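You operate a simulated robot arm through the tools that you are given. There is no shell and no other tool.

You are at the controls of a simulated robot arm. One attempt, no reset.

## Task
Lap the disc on the mat with fine paste, the one on the plate with coarse.
Fine: wood-handled brass pad for fine, grey lapping pad for coarse; both go back. Set down upright: wood-handled brass pad, grey lapping pad. What is to be rubbed or washed off counts as gone when no trace of it is left.

It is judged by the outcome, as a careful person would: the job done as asked, and still so three seconds after it is handed in. It fails if anything else is knocked over, pushed out of place, dropped, spilled or broken.

## Robot
A 7-joint arm with a two-finger parallel gripper, fixed in place. Base frame: the origin is on the floor under the middle of its stand, x ahead of it, y to its left, z up. Units: m, degrees, N and s.
With the tool pointing down near the work surface it reaches from about 0.36 to 0.8 m from the base axis. Its first joint turns from -143.0 to 143.0 degrees. Payload 3 kg.
Tool frame: the origin (TCP) lies between the finger pads and is the grasp point; the fingertips stand 0.03 m ahead of it; z points along the fingers, y is the line along which they close. Largest opening 0.11 m; finger width 0.02, thickness 0.01; the body of the gripper, 0.048 by 0.112 m, starts 0.055 m behind the TCP.
Orientation is that of the tool frame in the base frame, as a unit quaternion [x, y, z, w]. With the fingers straight down and closing along the base's y, the tool's x points along the base's -x, its y along +y and its z along -z.

## Interface
- The arm moves only by the tool play_rows. Its argument "increments" is a list of rows, each an object of numbers (a shift or turn left out is 0, a gripper value left out holds the last): "tx", "ty", "tz": the shift along the base's x, y, z in m; "ax", "ay", "az": the turn, a rotation vector about the base's x, y, z in degrees; "gripper": the gripper command, from -1 (fully open) to 1 (shut), values between in proportion. In form: [{"tx": .., "ty": .., "tz": .., "ax": .., "ay": .., "az": .., "gripper": ..}, ...]. A call has 1 to 20 rows; each row shifts and turns the commanded pose from where the row before left it. Rows are played at 5 a second. More than 0.05 m and 8.6 degrees between two rows, or a gripper value outside its range, and nothing of the call is played. Where a pose cannot be reached the arm comes as near as it can. A force on the tool above 40 N (or 10 N above the force at the start of the call, whichever is more), or a blocked arm, ends the call early, and 0.2 s more pass. The fingers move at their own pace (about 0.153 m/s each) and stop on an object; they squeeze with about 39 N. The grip force told is the motor's: it shows also when the fingers shut on nothing. Time passes only in rows, and 0.2 s behind the last, so rows that do not move let the fingers close. The reply holds the time, the measured pose of the TCP, the force on the tool along the base axes, the opening and the grip force, in the units named above and with some noise, with the torque about the TCP (base axes, N m) and any sound that the robot's microphone picked up, and new pictures: "pictures" is both (left out), scene, wrist or none.
- Cameras (640 x 400 px; columns grow to the right, rows downward): "scene" is fixed at [0.2189, -0.5002, 1.5731]; the picture's right is [0.73, -0.68, 0.00], its down [-0.43, -0.46, -0.78] and it looks along [0.53, 0.57, -0.62] (base axes); focal length 353 px, centre (320, 200). "wrist" rides on the gripper at [0.072, 0.017, -0.103] in the tool frame; the picture's right is [-0.23, 0.97, 0.00], its down [-0.76, -0.18, -0.62] and it looks along [-0.61, -0.14, 0.78] (tool axes); focal length 222 px, centre (320, 200). There is no depth. A picture from a camera that has moved, and an enlarged one, comes with that camera's place and axes in the base frame and with its lens.
- lift_body(by): moves the trunk up (or, below 0, down) by that many m; the arm rides with it, the base frame stays. It gives what a move gives, with no picture.
- enlarge(camera, box): a new picture of the part [left, top, right, bottom] of that camera's present view, enlarged. It takes no simulated time.
- hand_in(): hands the job in; it is judged then, once.

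Nothing tells you positions but the pictures and the camera data. Unless the task says otherwise, let go and move clear before handing in.

The tools are called after "Request:" by a JSON object that holds its "op" and its "data". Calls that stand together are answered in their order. play_rows: Moves the arm, as the interface text tells. Its arguments: {"type":"object","properties":{"increments":{"type":"array"},"pictures":{"type":"string","enum":["both","scene","wrist","none"]}},"required":["increments"]} The other tools are called the same way: lift_body (by) moves the trunk up or down; enlarge (camera, box) takes an enlarged picture of a part of a camera's view; hand_in () hands the job in.

At the start:

```text
t: 0.0
tcp_pos: [0.5349, 0.2504, 1.2287]
orientation: [0.0, 1.0, 0.001, 0.0]
force: [-0.8, 1.0, -0.1]
moment: [0.01, -0.02, -0.01]
finger_gap: 0.1099
grasp_force: 0.1
trunk travel left (down, up): [-0.425, 0.065]
```

scene: 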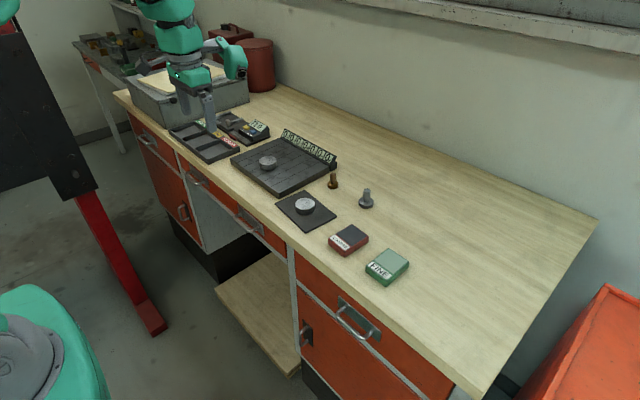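
wrist: 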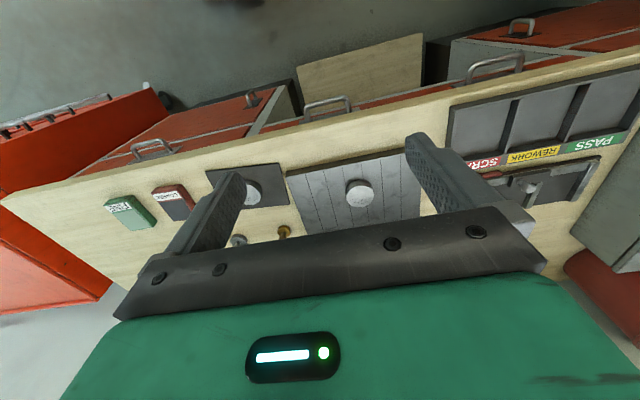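

I see a bench with a large grooved plate carrying one disc, a small dark mat carrying another disc, two handled tools (brass and grey), and two boxes marked COARSE and FINE. I'll look closer before moving.

Request:
{"op": "enlarge", "data": {"camera": "scene", "box": [220, 120, 420, 290]}}

Request:
{"op": "enlarge", "data": {"camera": "scene", "box": [310, 160, 430, 290]}}

Request:
{"op": "enlarge", "data": {"camera": "wrist", "box": [80, 140, 440, 260]}}

Request:
{"op": "enlarge", "data": {"camera": "scene", "box": [230, 130, 350, 205]}}

```text
2.35 times, centred on (320, 205) of scene
camera zoom: at [0.2189, -0.5002, 1.5731], right [0.73, -0.68, 0.0], down [-0.43, -0.46, -0.78], along [0.53, 0.57, -0.62], focal length 830 px, centre (320, 188)
```

zoom: 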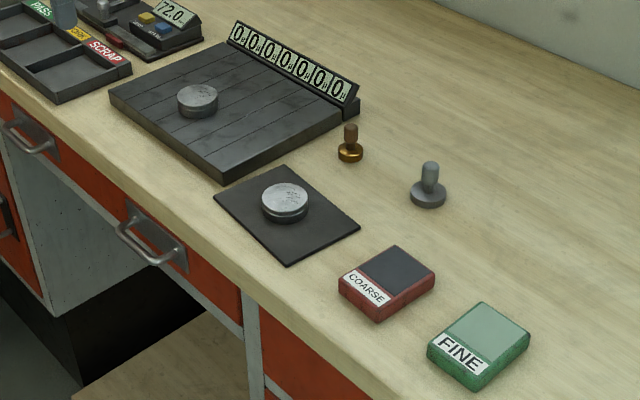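

```text
3.08 times, centred on (370, 225) of scene
camera zoom: at [0.2189, -0.5002, 1.5731], right [0.73, -0.68, 0.0], down [-0.43, -0.46, -0.78], along [0.53, 0.57, -0.62], focal length 1085 px, centre (166, 123)
```

zoom: 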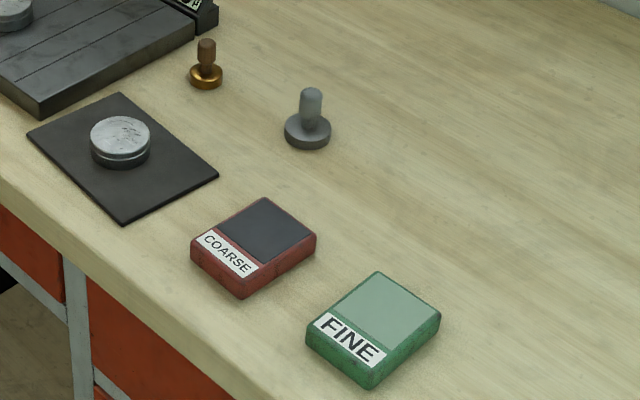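

```text
1.78 times, centred on (260, 200) of wrist
camera zoom: at [0.463, 0.2683, 1.3312], right [0.23, 0.97, 0.0], down [0.76, -0.18, 0.62], along [0.61, -0.14, -0.78], focal length 395 px, centre (427, 200)
```

zoom: 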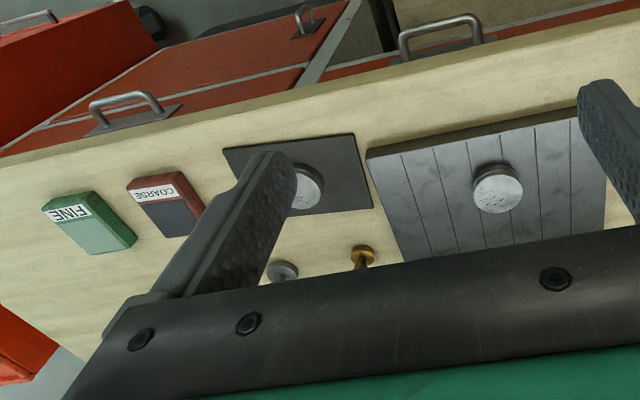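

```text
5.33 times, centred on (290, 168) of scene
camera zoom: at [0.2189, -0.5002, 1.5731], right [0.73, -0.68, 0.0], down [-0.43, -0.46, -0.78], along [0.53, 0.57, -0.62], focal length 1880 px, centre (480, 373)
```

zoom: 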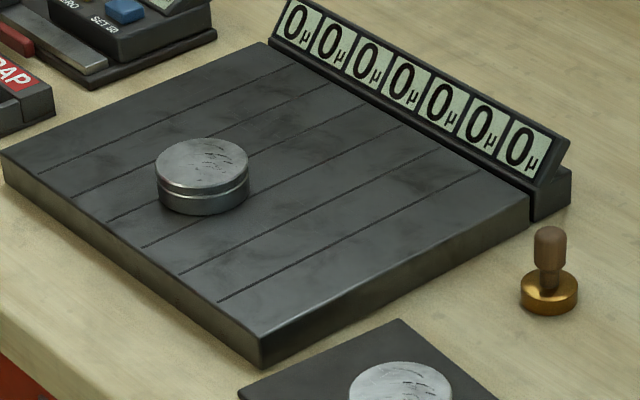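

The layout is about: bench top z≈0.94, mat disc near (0.69, 0.07), plate disc near (0.73, 0.28), brass pad near (0.83, 0.095), grey pad near (0.84, -0.025), COARSE block near (0.70, -0.10) and FINE block near (0.705, -0.22). I'll move high over toward the brass pad to check both reach and positions.

Request:
{"op": "play_rows", "data": {"increments": [{"tx": 0.0307, "ty": -0.0221, "tz": -0.011}, {"tx": 0.0307, "ty": -0.0221, "tz": -0.011}, {"tx": 0.0307, "ty": -0.0221, "tz": -0.011}, {"tx": 0.0307, "ty": -0.0221, "tz": -0.011}, {"tx": 0.0307, "ty": -0.0221, "tz": -0.011}, {"tx": 0.0307, "ty": -0.0221, "tz": -0.011}, {"tx": 0.0307, "ty": -0.0221, "tz": -0.011}, {}]}}

```text
t: 1.8
tcp_pos: [0.751, 0.0957, 1.1488]
orientation: [0.0, 1.0, 0.0, -0.002]
force: [0.5, -1.0, 0.0]
moment: [0.01, 0.05, -0.02]
finger_gap: 0.1101
grasp_force: 0.1
trunk travel left (down, up): [-0.425, 0.065]
camera wrist: at [0.6788, 0.1134, 1.2535], right [0.23, 0.97, 0.0], down [0.76, -0.18, 0.62], along [0.61, -0.14, -0.78], focal length 222 px, centre (320, 200)
```

scene: 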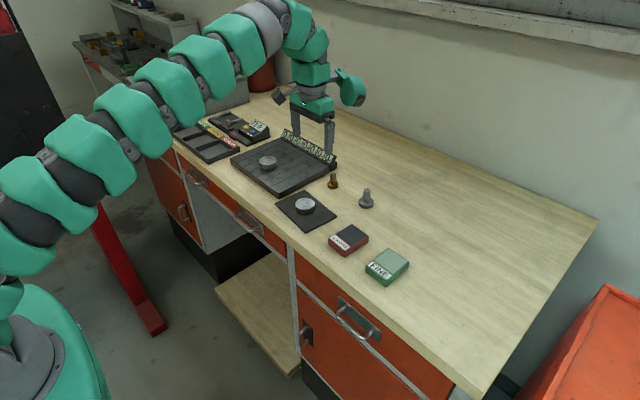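
wrist: 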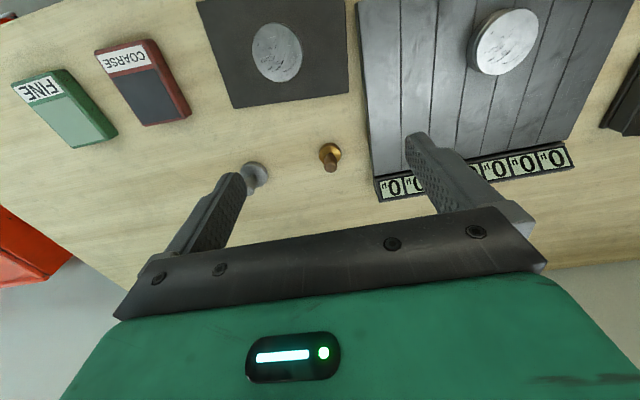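

The view confirms the brass pad near (0.83, 0.093) and the grey near (0.84, -0.03). Now I'll test whether the arm reaches straight down over the brass pad, staying well above it.

Request:
{"op": "play_rows", "data": {"increments": [{"tx": 0.02, "tz": -0.02}, {"tx": 0.02, "tz": -0.02}, {"tx": 0.02, "tz": -0.02}, {"tx": 0.019, "ty": -0.002, "tz": -0.02}, {}]}}

```text
t: 3.0
tcp_pos: [0.7722, 0.0946, 1.1218]
orientation: [0.002, 1.0, 0.0, 0.001]
force: [-0.2, 0.4, -0.1]
moment: [-0.01, 0.02, -0.01]
finger_gap: 0.11
grasp_force: 0.0
out of reach, approached as far as the arm can: row 2, 3, 4
trunk travel left (down, up): [-0.425, 0.065]
camera wrist: at [0.7, 0.1132, 1.2251], right [0.23, 0.97, 0.0], down [0.76, -0.18, 0.62], along [0.61, -0.14, -0.78], focal length 222 px, centre (320, 200)
```

scene: 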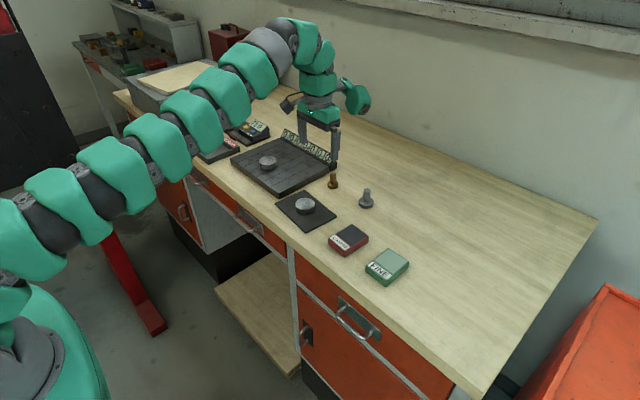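
wrist: 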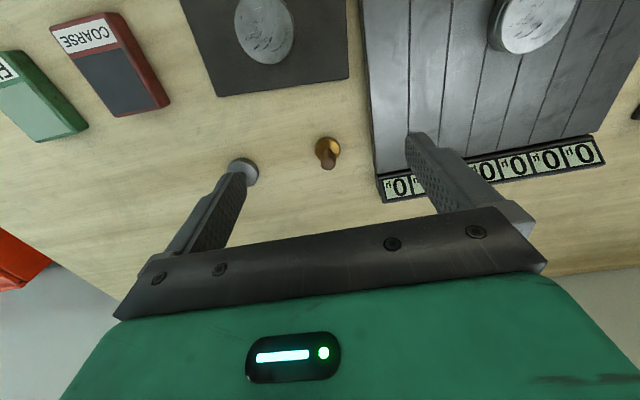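

Straight down, the arm runs out at about x=0.77 here, so I'll tilt the tool about 15° outward (fingers still closing along y, so the handle grasp stays square) and keep that tilt for the job. I'll tilt first and check the pose.

Request:
{"op": "play_rows", "data": {"increments": [{"ay": -5}, {"ay": -5}, {"ay": -5}, {}]}}

```text
t: 4.0
tcp_pos: [0.772, 0.0958, 1.123]
orientation: [0.001, 0.991, 0.0, 0.131]
force: [0.5, -0.3, 0.1]
moment: [0.06, 0.03, -0.04]
finger_gap: 0.1102
grasp_force: 0.1
trunk travel left (down, up): [-0.425, 0.065]
camera wrist: at [0.6752, 0.1133, 1.2034], right [0.22, 0.97, 0.06], down [0.57, -0.18, 0.8], along [0.79, -0.14, -0.6], focal length 222 px, centre (320, 200)
```

scene: 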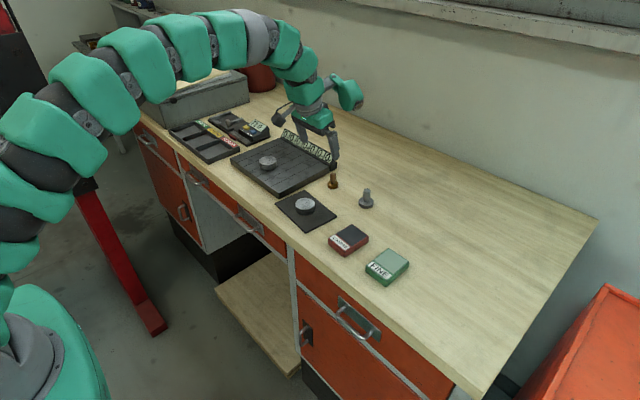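
wrist: 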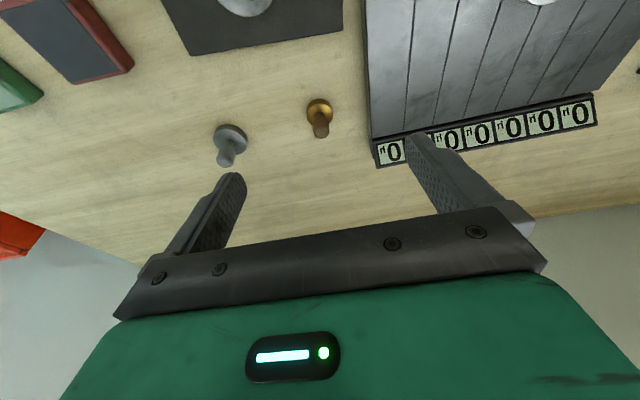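

The tilt works and the pose holds. I'll enlarge to pin down both pads precisely.

Request:
{"op": "enlarge", "data": {"camera": "wrist", "box": [200, 80, 360, 180]}}

Request:
{"op": "enlarge", "data": {"camera": "scene", "box": [310, 155, 390, 215]}}

```text
4.00 times, centred on (280, 130) of wrist
camera zoom: at [0.6752, 0.1133, 1.2034], right [0.22, 0.97, 0.06], down [0.57, -0.18, 0.8], along [0.79, -0.14, -0.6], focal length 888 px, centre (480, 480)
```

zoom: 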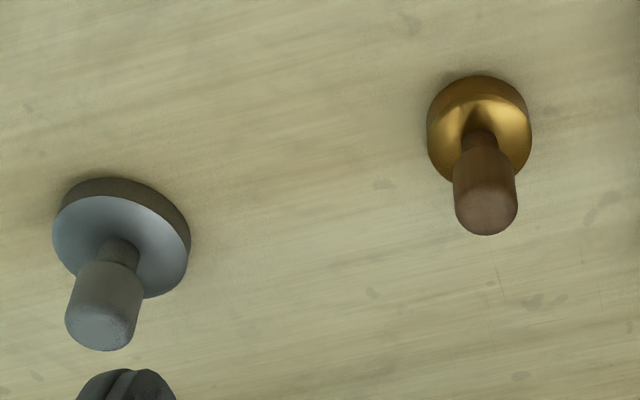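

```text
6.67 times, centred on (350, 185) of scene
camera zoom: at [0.2189, -0.5002, 1.5731], right [0.73, -0.68, 0.0], down [-0.43, -0.46, -0.78], along [0.53, 0.57, -0.62], focal length 2350 px, centre (120, 300)
```

zoom: 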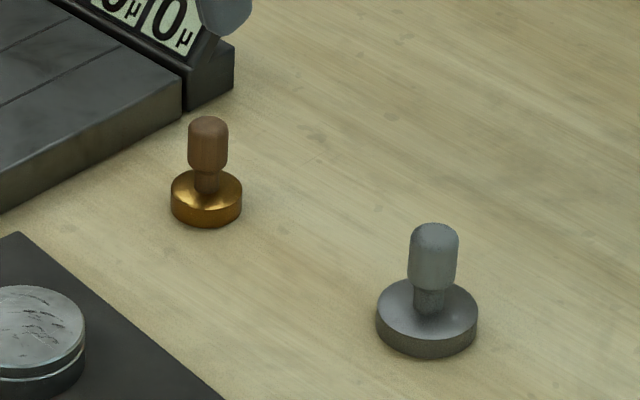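

Combined views put the bench at z≈0.95, brass pad at (0.828, 0.094), grey pad at (0.834, -0.029), each with a grip bulb roughly 26–46 mm above the bench. I'll narrow the fingers somewhat and go to a hover just above the brass handle.

Request:
{"op": "play_rows", "data": {"increments": [{"tx": 0.0095, "ty": -0.0006, "tz": -0.017, "gripper": 0.0}, {"tx": 0.0095, "ty": -0.0006, "tz": -0.017}, {"tx": 0.0095, "ty": -0.0006, "tz": -0.017}, {"tx": 0.0095, "ty": -0.0005, "tz": -0.017}, {}]}}

Request:
{"op": "enlarge", "data": {"camera": "wrist", "box": [240, 90, 400, 190]}}

Request:
{"op": "enlarge", "data": {"camera": "scene", "box": [290, 125, 390, 215]}}

```text
t: 5.2
tcp_pos: [0.8091, 0.0934, 1.0536]
orientation: [0.001, 0.991, 0.0, 0.131]
force: [0.3, -0.6, 0.3]
moment: [-0.02, 0.02, 0.03]
finger_gap: 0.055
grasp_force: 0.1
trunk travel left (down, up): [-0.425, 0.065]
camera wrist: at [0.714, 0.1111, 1.1354], right [0.22, 0.97, 0.06], down [0.57, -0.18, 0.8], along [0.79, -0.14, -0.6], focal length 222 px, centre (320, 200)
```

scene: 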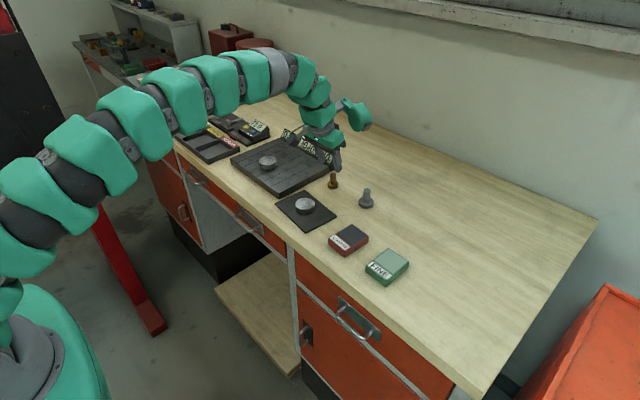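
wrist: 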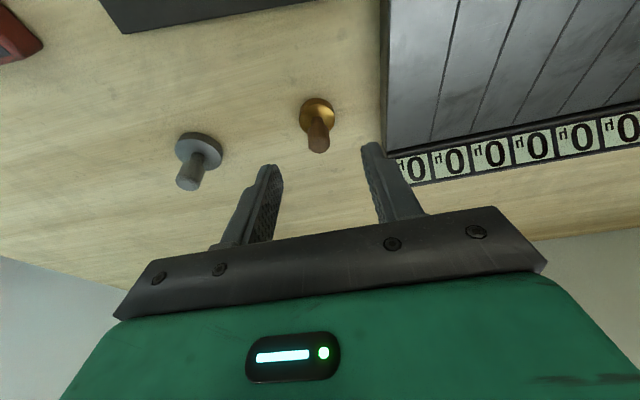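

```text
4.00 times, centred on (320, 140) of wrist
camera zoom: at [0.714, 0.1111, 1.1354], right [0.22, 0.97, 0.06], down [0.57, -0.18, 0.8], along [0.79, -0.14, -0.6], focal length 888 px, centre (320, 440)
```

zoom: 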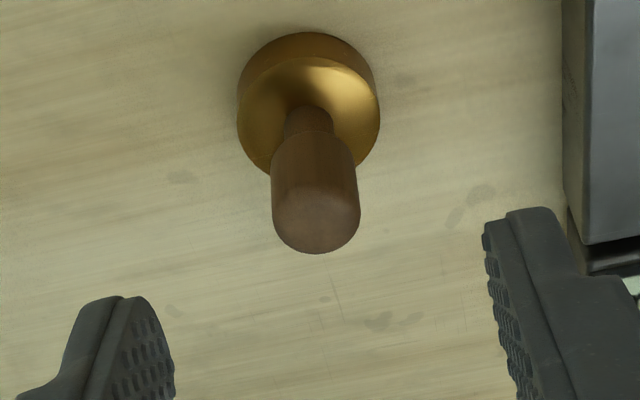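

```text
4.44 times, centred on (340, 170) of scene
camera zoom: at [0.2189, -0.5002, 1.5731], right [0.73, -0.68, 0.0], down [-0.43, -0.46, -0.78], along [0.53, 0.57, -0.62], focal length 1567 px, centre (231, 333)
```

zoom: 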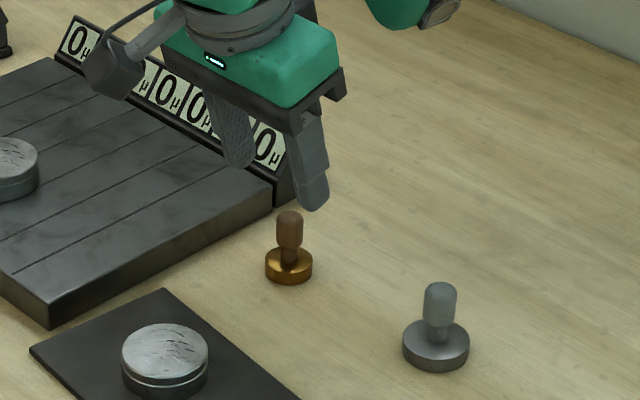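

The brass handle is centred between the fingers at about (0.8285, 0.093). I'll descend along the tool axis to the grip bulb and check before closing.

Request:
{"op": "play_rows", "data": {"increments": [{"tx": 0.0041, "tz": -0.0142}, {"tx": 0.0041, "tz": -0.0142}, {"tx": 0.0041, "tz": -0.0142}, {"tx": 0.0041, "tz": -0.014}, {}]}}

Request:
{"op": "enlarge", "data": {"camera": "wrist", "box": [240, 90, 400, 190]}}

Request:
{"op": "enlarge", "data": {"camera": "scene", "box": [300, 150, 380, 200]}}

```text
t: 6.4
tcp_pos: [0.8263, 0.0948, 0.9989]
orientation: [0.0, 0.991, 0.0, 0.13]
force: [0.6, -0.4, -1.2]
moment: [-0.02, 0.0, 0.03]
finger_gap: 0.0554
grasp_force: 0.1
trunk travel left (down, up): [-0.425, 0.065]
camera wrist: at [0.7301, 0.1109, 1.079], right [0.22, 0.97, 0.06], down [0.57, -0.18, 0.8], along [0.79, -0.14, -0.6], focal length 222 px, centre (320, 200)
```

scene: 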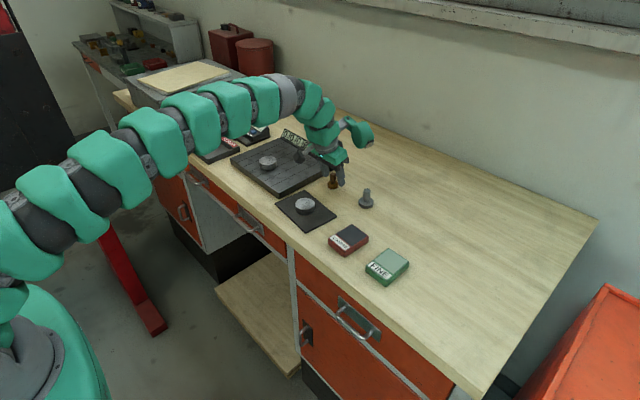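
wrist: 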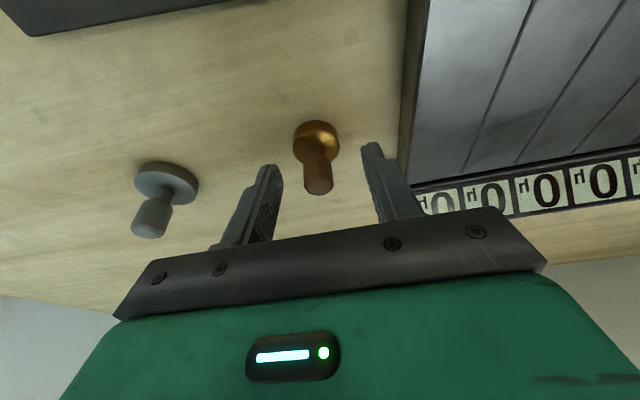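

```text
4.00 times, centred on (320, 140) of wrist
camera zoom: at [0.7301, 0.1109, 1.079], right [0.22, 0.97, 0.06], down [0.57, -0.18, 0.8], along [0.79, -0.14, -0.6], focal length 888 px, centre (320, 440)
```

zoom: 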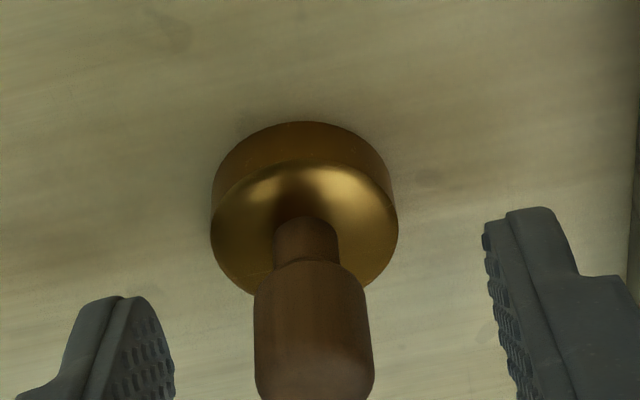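

```text
8.00 times, centred on (340, 175) of scene
camera zoom: at [0.2189, -0.5002, 1.5731], right [0.73, -0.68, 0.0], down [-0.43, -0.46, -0.78], along [0.53, 0.57, -0.62], focal length 2821 px, centre (160, 400)
```

zoom: 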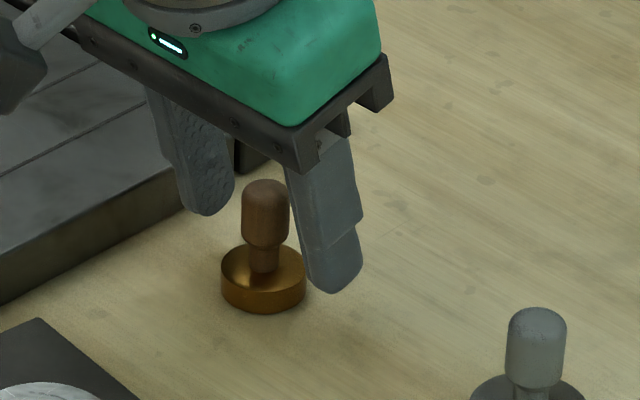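

The bulb sits on the tool axis between the fingers, with the fingertips clear above the brass base. Closing now.

Request:
{"op": "play_rows", "data": {"increments": [{"gripper": 1.0}, {}, {}]}}

Request:
{"op": "enlarge", "data": {"camera": "scene", "box": [300, 150, 380, 200]}}

```text
t: 7.2
tcp_pos: [0.8253, 0.0924, 0.9975]
orientation: [0.001, 0.991, 0.0, 0.13]
force: [-0.6, -0.4, -0.5]
moment: [-0.04, -0.01, -0.03]
finger_gap: 0.0168
grasp_force: 38.9
trunk travel left (down, up): [-0.425, 0.065]
camera wrist: at [0.7299, 0.1109, 1.0791], right [0.22, 0.97, 0.06], down [0.57, -0.18, 0.8], along [0.79, -0.14, -0.6], focal length 222 px, centre (320, 200)
```

scene: 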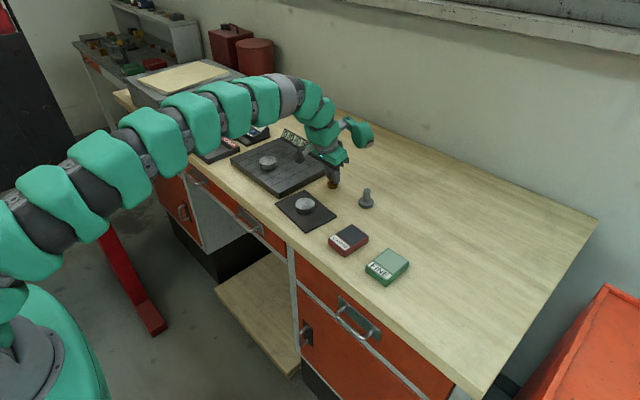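
wrist: 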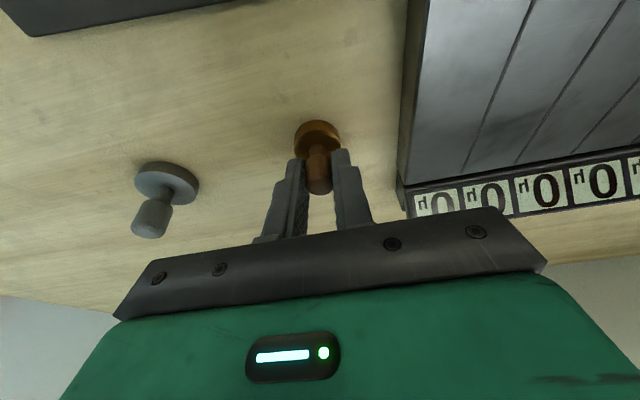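

```text
8.00 times, centred on (340, 175) of scene
camera zoom: at [0.2189, -0.5002, 1.5731], right [0.73, -0.68, 0.0], down [-0.43, -0.46, -0.78], along [0.53, 0.57, -0.62], focal length 2821 px, centre (160, 400)
```

zoom: 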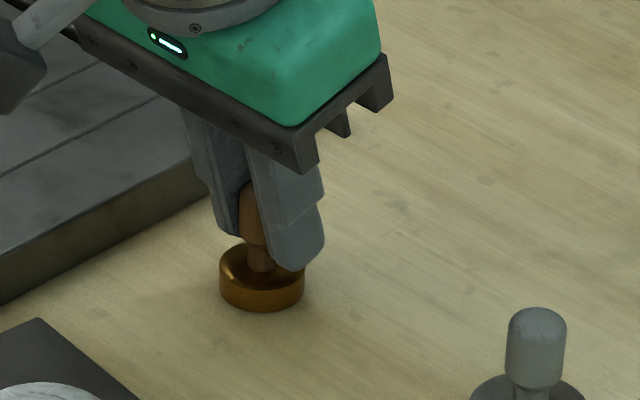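

The brass pad is gripped (gap 16.8 mm, 39 N) at home pose TCP ≈ (0.8255, 0.093, 0.997). I'll lift it and carry it high toward the FINE block.

Request:
{"op": "play_rows", "data": {"increments": [{"tz": 0.01}, {"tz": 0.025}, {"tz": 0.035}, {"tz": 0.035}, {"tx": -0.01, "ty": -0.02}, {"tx": -0.017, "ty": -0.035}, {"tx": -0.017, "ty": -0.035}, {"tx": -0.017, "ty": -0.035}, {"tx": -0.017, "ty": -0.035}, {"tx": -0.017, "ty": -0.035}, {"tx": -0.017, "ty": -0.035}, {"tx": -0.017, "ty": -0.035}, {"tx": -0.016, "ty": -0.035}, {}]}}

Request:
{"op": "enlarge", "data": {"camera": "scene", "box": [320, 180, 440, 300]}}

Request:
{"op": "enlarge", "data": {"camera": "wrist", "box": [240, 60, 400, 190]}}

```text
t: 10.2
tcp_pos: [0.6812, -0.2069, 1.1034]
orientation: [0.0, 0.991, -0.001, 0.13]
force: [-0.4, -0.2, -1.0]
moment: [-0.01, -0.01, 0.0]
finger_gap: 0.017
grasp_force: 38.9
trunk travel left (down, up): [-0.425, 0.065]
camera wrist: at [0.5844, -0.19, 1.1848], right [0.22, 0.97, 0.06], down [0.57, -0.18, 0.8], along [0.79, -0.14, -0.6], focal length 222 px, centre (320, 200)
```

scene: 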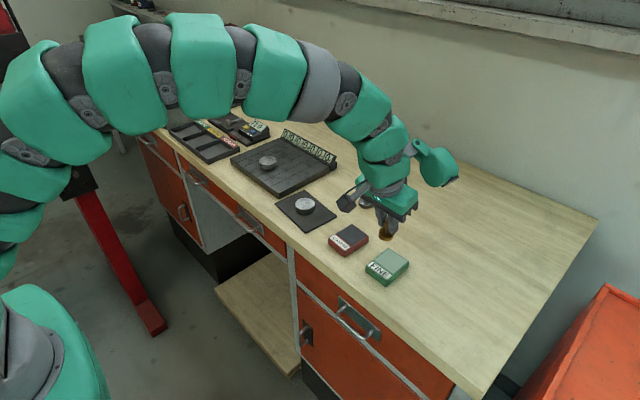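
wrist: 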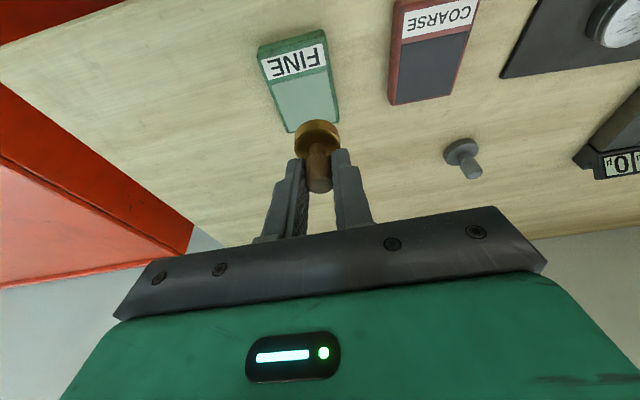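

```text
3.33 times, centred on (380, 240) of scene
camera zoom: at [0.2189, -0.5002, 1.5731], right [0.73, -0.68, 0.0], down [-0.43, -0.46, -0.78], along [0.53, 0.57, -0.62], focal length 1175 px, centre (120, 67)
```

zoom: 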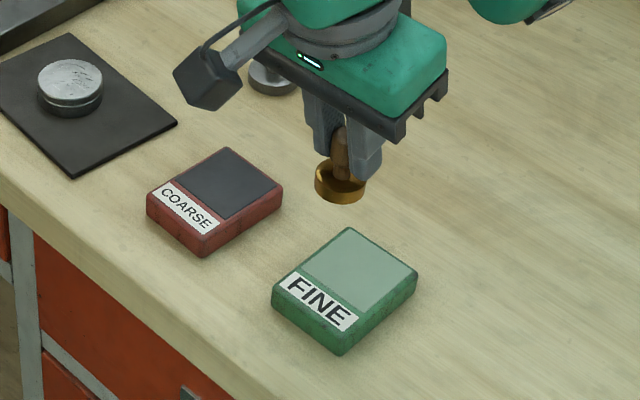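

```text
3.08 times, centred on (320, 125) of wrist
camera zoom: at [0.5844, -0.19, 1.1848], right [0.22, 0.97, 0.06], down [0.57, -0.18, 0.8], along [0.79, -0.14, -0.6], focal length 684 px, centre (320, 431)
```

zoom: 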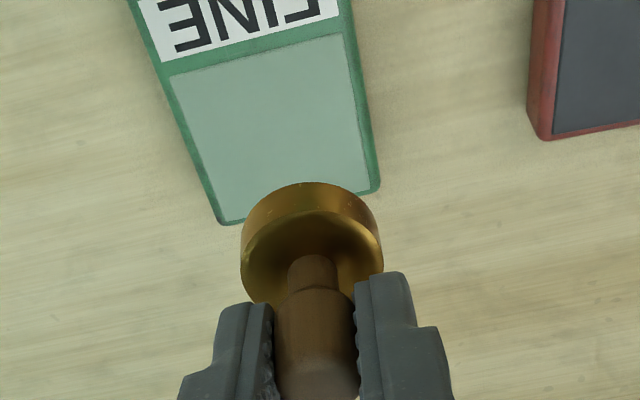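

The pad is held upright; the FINE paste area is centred near (0.701, -0.219) with its top about 19 mm above the bench. I'll move over it and lower to just above contact.

Request:
{"op": "play_rows", "data": {"increments": [{"tx": 0.009, "ty": -0.006, "tz": -0.01}, {"tx": 0.0085, "ty": -0.006, "tz": -0.02}, {"tz": -0.02}, {"tz": -0.015}, {"tz": -0.007}, {}]}}

Request:
{"op": "enlarge", "data": {"camera": "scene", "box": [340, 210, 440, 300]}}

Request:
{"op": "enlarge", "data": {"camera": "wrist", "box": [240, 60, 400, 190]}}

```text
t: 11.6
tcp_pos: [0.6993, -0.2182, 1.032]
orientation: [-0.001, 0.991, 0.001, 0.13]
force: [-0.1, -0.4, -0.2]
moment: [0.04, -0.04, -0.04]
finger_gap: 0.0168
grasp_force: 39.5
trunk travel left (down, up): [-0.425, 0.065]
camera wrist: at [0.6025, -0.2011, 1.1122], right [0.22, 0.97, 0.06], down [0.57, -0.18, 0.8], along [0.79, -0.14, -0.6], focal length 222 px, centre (320, 200)
```

scene: 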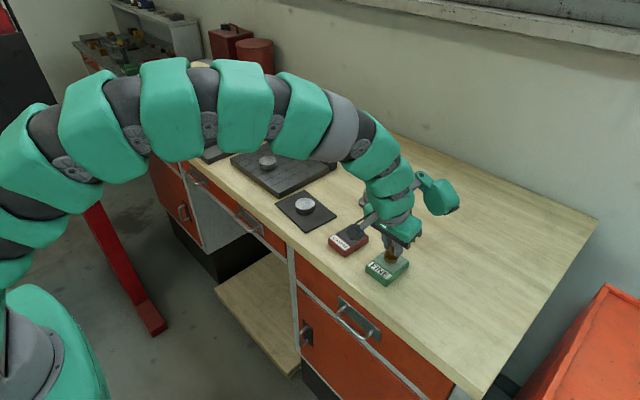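
wrist: 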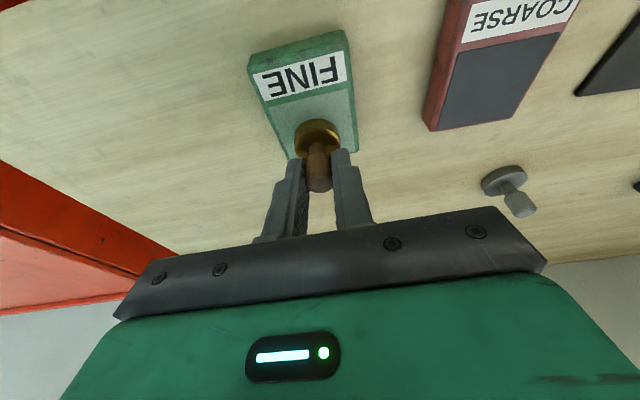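

```text
4.44 times, centred on (390, 255) of scene
camera zoom: at [0.2189, -0.5002, 1.5731], right [0.73, -0.68, 0.0], down [-0.43, -0.46, -0.78], along [0.53, 0.57, -0.62], focal length 1567 px, centre (9, -44)
```

zoom: 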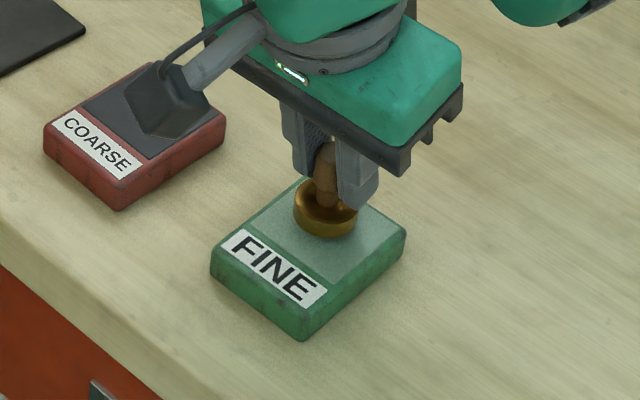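

```text
3.08 times, centred on (320, 125) of wrist
camera zoom: at [0.6025, -0.2011, 1.1122], right [0.22, 0.97, 0.06], down [0.57, -0.18, 0.8], along [0.79, -0.14, -0.6], focal length 684 px, centre (320, 431)
```

zoom: 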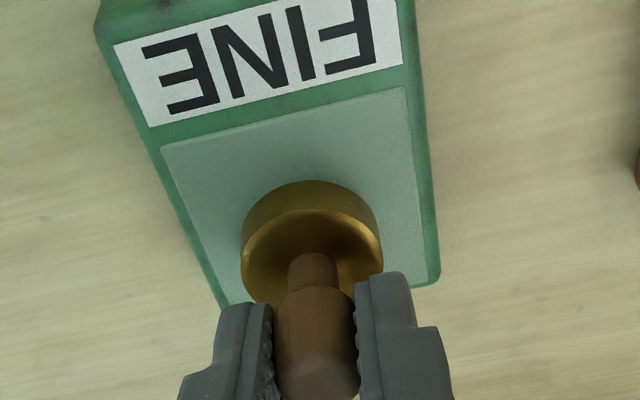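

The pad hovers over the paste area. Lowering in small steps while watching the force.

Request:
{"op": "play_rows", "data": {"increments": [{"tz": -0.005}, {"tz": -0.004}, {"tz": -0.003}, {"tz": -0.002}, {}], "pictures": "none"}}

```text
t: 12.8
tcp_pos: [0.6981, -0.2183, 1.0181]
orientation: [0.0, 0.991, -0.001, 0.133]
force: [4.5, -2.2, 23.6]
moment: [-0.38, -0.26, -0.05]
finger_gap: 0.017
grasp_force: 38.6
trunk travel left (down, up): [-0.425, 0.065]
```

Contact made at about 23 N, slightly firm. I'll ease off a millimetre and work the pad in small strokes over the paste.

Request:
{"op": "play_rows", "data": {"increments": [{"tz": 0.001}, {}], "pictures": "none"}}

```text
t: 13.4
tcp_pos: [0.6979, -0.2179, 1.0179]
orientation: [0.001, 0.992, 0.0, 0.13]
force: [5.3, -3.6, 14.6]
moment: [-0.24, -0.28, -0.01]
finger_gap: 0.017
grasp_force: 39.6
trunk travel left (down, up): [-0.425, 0.065]
```

Request:
{"op": "play_rows", "data": {"increments": [{"tz": 0.0008}, {"tx": 0.004}, {"tx": 0.004}, {"tx": -0.004}, {"tx": -0.004}, {"tx": -0.004}, {"tx": -0.004}, {"tx": 0.004}, {"tx": 0.004}, {"ty": 0.004}, {"ty": -0.004}, {"ty": -0.004}, {"ty": 0.004}, {}]}}

Request:
{"op": "enlarge", "data": {"camera": "scene", "box": [340, 210, 440, 300]}}

```text
t: 16.4
tcp_pos: [0.6969, -0.2178, 1.0184]
orientation: [0.0, 0.991, 0.0, 0.131]
force: [-0.2, 0.0, -0.7]
moment: [0.01, 0.0, 0.05]
finger_gap: 0.0172
grasp_force: 39.2
trunk travel left (down, up): [-0.425, 0.065]
camera wrist: at [0.602, -0.201, 1.1001], right [0.22, 0.97, 0.06], down [0.57, -0.18, 0.8], along [0.79, -0.14, -0.6], focal length 222 px, centre (320, 200)
```

scene: 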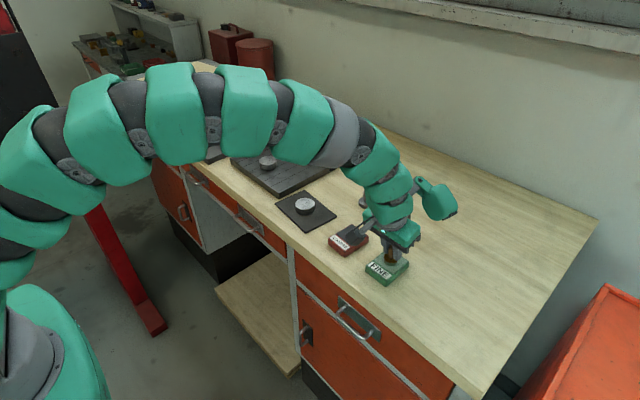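
wrist: 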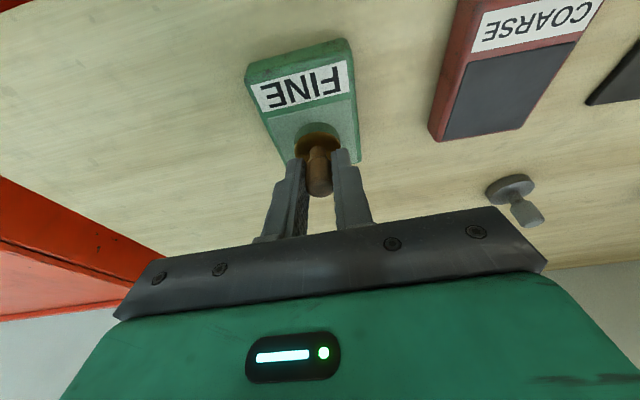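

```text
4.44 times, centred on (390, 255) of scene
camera zoom: at [0.2189, -0.5002, 1.5731], right [0.73, -0.68, 0.0], down [-0.43, -0.46, -0.78], along [0.53, 0.57, -0.62], focal length 1567 px, centre (9, -44)
```

zoom: 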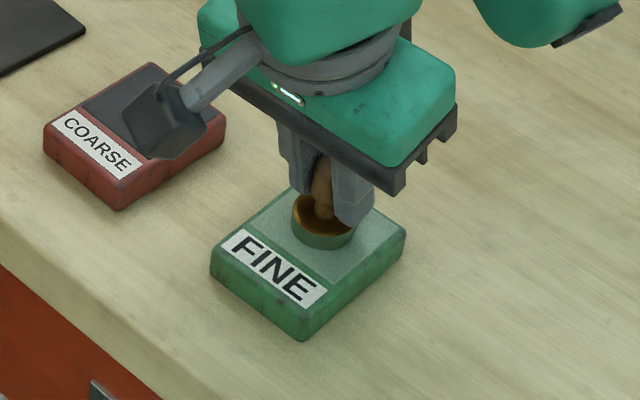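

The brass rim has picked up green paste, so the pad is loaded. I'll lift and carry it over to the disc on the mat.

Request:
{"op": "play_rows", "data": {"increments": [{"tz": 0.01}, {"tz": 0.025}, {"tz": 0.03}, {"tz": 0.02}, {"ty": 0.02}, {"ty": 0.034}, {"ty": 0.034}, {"ty": 0.034}, {"ty": 0.034}, {"ty": 0.034}, {"ty": 0.034}, {"ty": 0.034}, {"tx": -0.01, "ty": 0.024}, {"tx": -0.01}, {}]}}

Request:
{"op": "enlarge", "data": {"camera": "scene", "box": [260, 160, 360, 240]}}

Request:
{"op": "enlarge", "data": {"camera": "wrist", "box": [240, 60, 400, 190]}}

Request:
{"op": "enlarge", "data": {"camera": "scene", "box": [340, 210, 440, 300]}}

```text
t: 19.6
tcp_pos: [0.6785, 0.0632, 1.1038]
orientation: [0.001, 0.991, 0.0, 0.131]
force: [0.3, -0.3, -1.3]
moment: [-0.02, 0.03, 0.03]
finger_gap: 0.017
grasp_force: 38.6
trunk travel left (down, up): [-0.425, 0.065]
camera wrist: at [0.5827, 0.0806, 1.1851], right [0.22, 0.97, 0.06], down [0.57, -0.18, 0.8], along [0.79, -0.14, -0.6], focal length 222 px, centre (320, 200)
```

scene: 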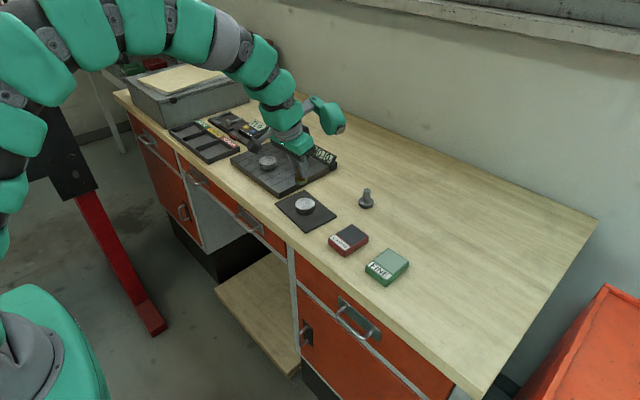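
wrist: 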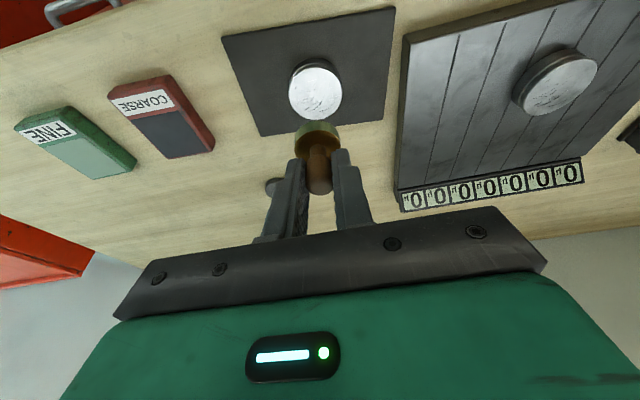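

```text
5.00 times, centred on (310, 200) of scene
camera zoom: at [0.2189, -0.5002, 1.5731], right [0.73, -0.68, 0.0], down [-0.43, -0.46, -0.78], along [0.53, 0.57, -0.62], focal length 1763 px, centre (370, 200)
```

zoom: 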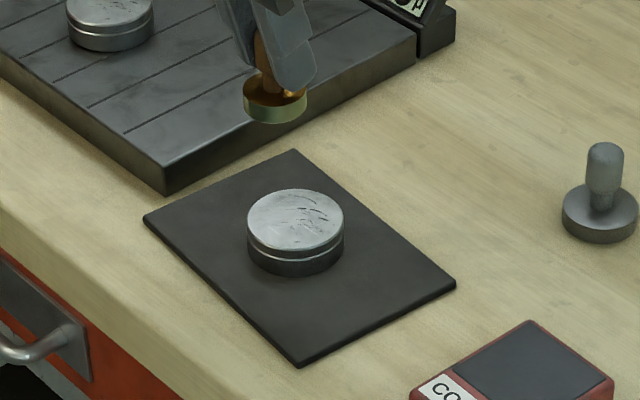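

```text
3.08 times, centred on (320, 125) of wrist
camera zoom: at [0.5827, 0.0806, 1.1851], right [0.22, 0.97, 0.06], down [0.57, -0.18, 0.8], along [0.79, -0.14, -0.6], focal length 684 px, centre (320, 431)
```

zoom: 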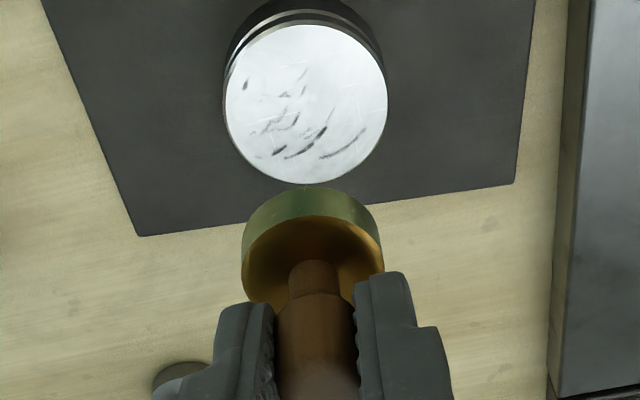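

```text
4.44 times, centred on (390, 255) of scene
camera zoom: at [0.2189, -0.5002, 1.5731], right [0.73, -0.68, 0.0], down [-0.43, -0.46, -0.78], along [0.53, 0.57, -0.62], focal length 1567 px, centre (9, -44)
```

zoom: 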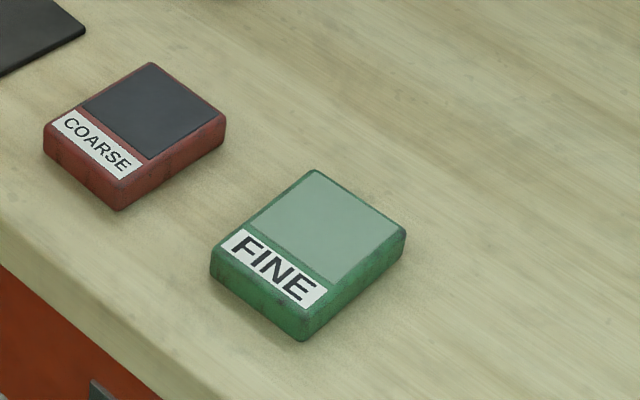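

The FINE block hasn't moved, and the mat disc (Ø≈50 mm, scratched) is centred near (0.690, 0.064), top about z=0.976. I'll position above its centre and lower close to it.

Request:
{"op": "play_rows", "data": {"increments": [{"tx": 0.0087, "ty": 0.0014, "tz": -0.01}, {"tz": -0.02}, {"tz": -0.02}, {"tz": -0.012}, {"tz": -0.006}, {}]}}

Request:
{"op": "enlarge", "data": {"camera": "scene", "box": [260, 160, 360, 240]}}

Request:
{"op": "enlarge", "data": {"camera": "wrist", "box": [240, 60, 400, 190]}}

```text
t: 21.0
tcp_pos: [0.688, 0.0651, 1.0352]
orientation: [0.0, 0.991, 0.0, 0.13]
force: [0.3, -0.7, -1.0]
moment: [0.01, 0.03, 0.02]
finger_gap: 0.0167
grasp_force: 39.3
trunk travel left (down, up): [-0.425, 0.065]
camera wrist: at [0.5908, 0.0829, 1.1172], right [0.22, 0.97, 0.06], down [0.57, -0.18, 0.8], along [0.79, -0.14, -0.6], focal length 222 px, centre (320, 200)
```

scene: 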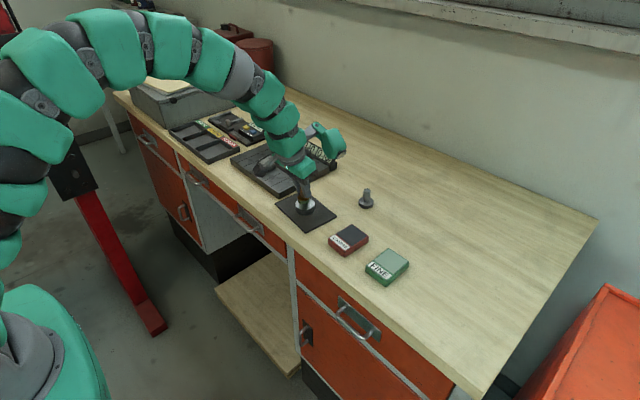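
wrist: 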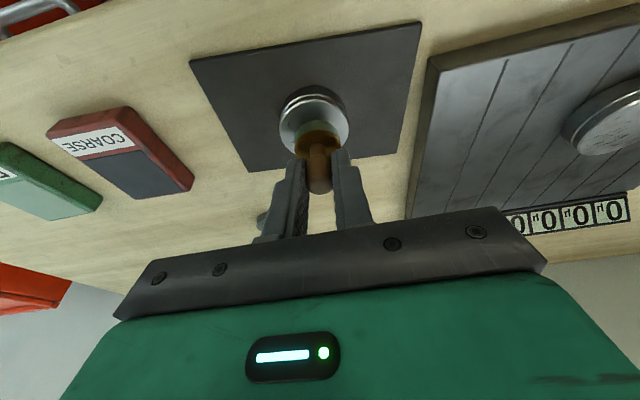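

```text
5.00 times, centred on (310, 200) of scene
camera zoom: at [0.2189, -0.5002, 1.5731], right [0.73, -0.68, 0.0], down [-0.43, -0.46, -0.78], along [0.53, 0.57, -0.62], focal length 1763 px, centre (370, 200)
```

zoom: 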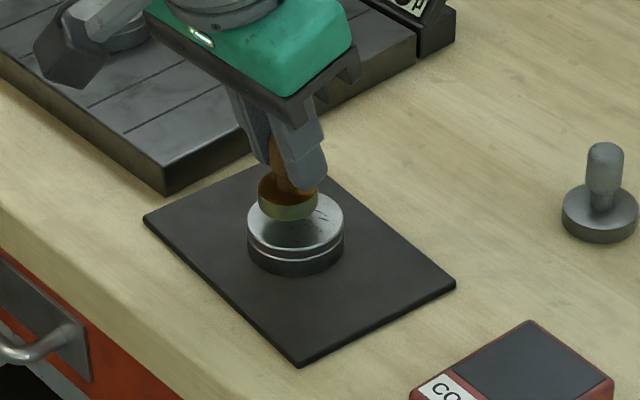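

```text
3.08 times, centred on (320, 125) of wrist
camera zoom: at [0.5908, 0.0829, 1.1172], right [0.22, 0.97, 0.06], down [0.57, -0.18, 0.8], along [0.79, -0.14, -0.6], focal length 684 px, centre (320, 431)
```

zoom: 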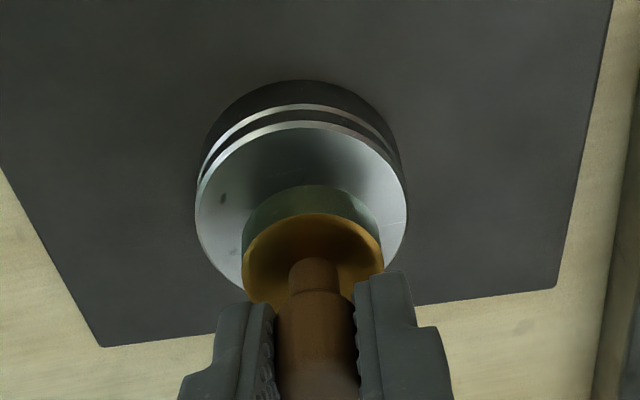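

The pad is about a centimetre above the disc, well centred. Lowering in small steps.

Request:
{"op": "play_rows", "data": {"increments": [{"tz": -0.005}, {"tz": -0.003}, {"tz": -0.0015}, {}], "pictures": "none"}}

```text
t: 22.0
tcp_pos: [0.6867, 0.0645, 1.0257]
orientation: [0.001, 0.991, 0.0, 0.131]
force: [-0.8, -1.2, -1.6]
moment: [0.01, 0.02, -0.02]
finger_gap: 0.0168
grasp_force: 38.7
trunk travel left (down, up): [-0.425, 0.065]
```

Request:
{"op": "play_rows", "data": {"increments": [{"tz": -0.0015}, {"tz": -0.001}, {}], "pictures": "none"}}

```text
t: 22.8
tcp_pos: [0.6865, 0.0658, 1.0251]
orientation: [0.001, 0.991, 0.0, 0.132]
force: [2.1, -1.3, 14.4]
moment: [-0.23, -0.06, 0.01]
finger_gap: 0.0168
grasp_force: 38.9
trunk travel left (down, up): [-0.425, 0.065]
```

Contact at about 14 N. I'll ease slightly and make a first 10 mm-radius circular lap over the disc, then check the result.

Request:
{"op": "play_rows", "data": {"increments": [{"tx": 0.005, "tz": 0.0006}, {"tx": 0.005}, {"tx": -0.00076, "ty": 0.00383}, {"tx": -0.00217, "ty": 0.00324}, {"tx": -0.00324, "ty": 0.00217}, {"tx": -0.00383, "ty": 0.00076}, {"tx": -0.00383, "ty": -0.00076}, {"tx": -0.00324, "ty": -0.00217}, {"tx": -0.00217, "ty": -0.00324}, {"tx": -0.00076, "ty": -0.00383}, {"tx": 0.00076, "ty": -0.00383}, {"tx": 0.00217, "ty": -0.00324}, {"tx": 0.00324, "ty": -0.00217}, {"tx": 0.00383, "ty": -0.00076}, {"tx": 0.00383, "ty": 0.00076}, {"tx": 0.00324, "ty": 0.00217}, {"tx": 0.00217, "ty": 0.00324}, {"tx": 0.00076, "ty": 0.00383}, {"tx": -0.005}, {"tx": -0.005}]}}

Request:
{"op": "enlarge", "data": {"camera": "scene", "box": [260, 160, 360, 240]}}

Request:
{"op": "enlarge", "data": {"camera": "wrist", "box": [240, 60, 400, 190]}}

```text
t: 27.0
tcp_pos: [0.6857, 0.0664, 1.0243]
orientation: [0.0, 0.991, 0.0, 0.131]
force: [2.0, 0.6, 7.0]
moment: [0.01, -0.12, 0.03]
finger_gap: 0.0171
grasp_force: 39.6
trunk travel left (down, up): [-0.425, 0.065]
camera wrist: at [0.5907, 0.0829, 1.106], right [0.22, 0.97, 0.06], down [0.57, -0.18, 0.8], along [0.79, -0.14, -0.6], focal length 222 px, centre (320, 200)
```

scene: 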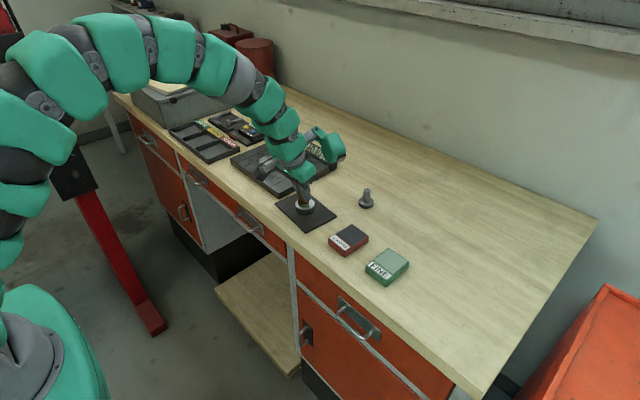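
wrist: 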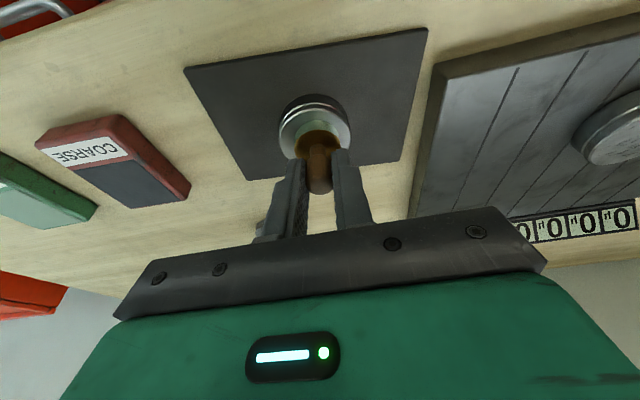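

```text
5.00 times, centred on (310, 200) of scene
camera zoom: at [0.2189, -0.5002, 1.5731], right [0.73, -0.68, 0.0], down [-0.43, -0.46, -0.78], along [0.53, 0.57, -0.62], focal length 1763 px, centre (370, 200)
```

zoom: 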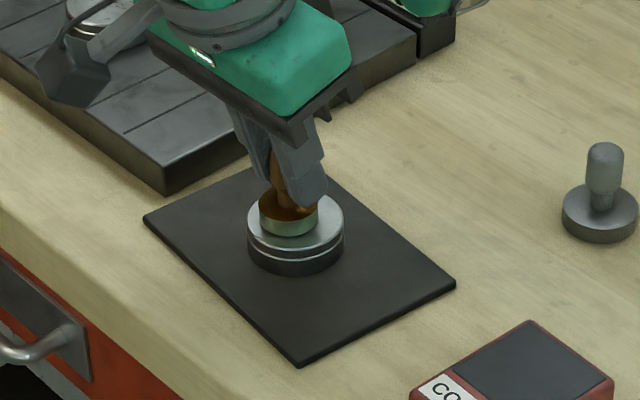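

```text
3.08 times, centred on (320, 125) of wrist
camera zoom: at [0.5907, 0.0829, 1.106], right [0.22, 0.97, 0.06], down [0.57, -0.18, 0.8], along [0.79, -0.14, -0.6], focal length 684 px, centre (320, 431)
```

zoom: 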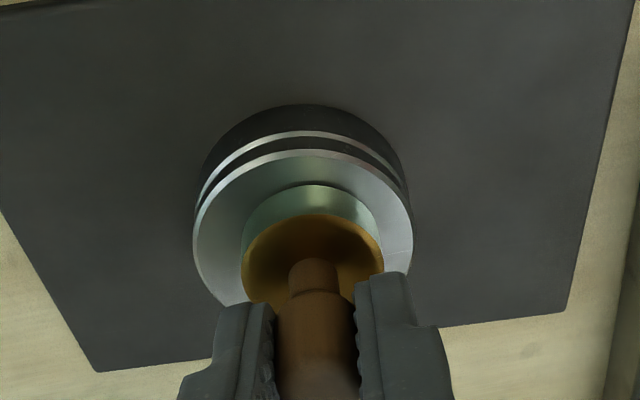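

The disc stayed put and visible scratches are fading; the pad is about 2–3 mm off-centre toward +y. I'll correct that and run a slightly larger second circle to catch the rim.

Request:
{"op": "play_rows", "data": {"increments": [{"tx": 0.006, "ty": -0.0025}, {"tx": 0.0065}, {"tx": -0.00087, "ty": 0.0044}, {"tx": -0.0025, "ty": 0.00373}, {"tx": -0.00373, "ty": 0.0025}, {"tx": -0.0044, "ty": 0.00087}, {"tx": -0.0044, "ty": -0.00087}, {"tx": -0.00373, "ty": -0.0025}, {"tx": -0.0025, "ty": -0.00373}, {"tx": -0.00087, "ty": -0.0044}, {"tx": 0.00087, "ty": -0.0044}, {"tx": 0.0025, "ty": -0.00373}, {"tx": 0.00373, "ty": -0.0025}, {"tx": 0.0044, "ty": -0.00087}, {"tx": 0.0044, "ty": 0.00087}, {"tx": 0.00373, "ty": 0.0025}, {"tx": 0.0025, "ty": 0.00373}, {"tx": 0.00087, "ty": 0.0044}, {"tx": -0.006}, {"tx": -0.0055}], "pictures": "none"}}

Request:
{"op": "play_rows", "data": {"increments": [{"tx": 0.005}, {"tx": 0.0055}, {"tx": -0.005}, {"tx": -0.0055}, {"tx": -0.005}, {"tx": -0.0055}, {"tx": 0.005}, {"tx": 0.0055}, {"ty": 0.005}, {"ty": 0.0055}, {"ty": -0.005}, {"ty": -0.0055}, {"ty": -0.005}, {"ty": -0.0055}, {"ty": 0.005}, {"ty": 0.0055}, {}], "pictures": "none"}}

```text
t: 31.2
tcp_pos: [0.688, 0.0617, 1.0245]
orientation: [0.0, 0.991, 0.0, 0.132]
force: [1.1, 0.3, 5.7]
moment: [0.04, -0.06, 0.01]
finger_gap: 0.0171
grasp_force: 39.4
trunk travel left (down, up): [-0.425, 0.065]
```

```text
t: 34.8
tcp_pos: [0.6876, 0.0628, 1.0254]
orientation: [0.001, 0.991, 0.0, 0.131]
force: [0.1, 0.3, -2.2]
moment: [0.02, 0.03, -0.01]
finger_gap: 0.0173
grasp_force: 38.4
trunk travel left (down, up): [-0.425, 0.065]
```

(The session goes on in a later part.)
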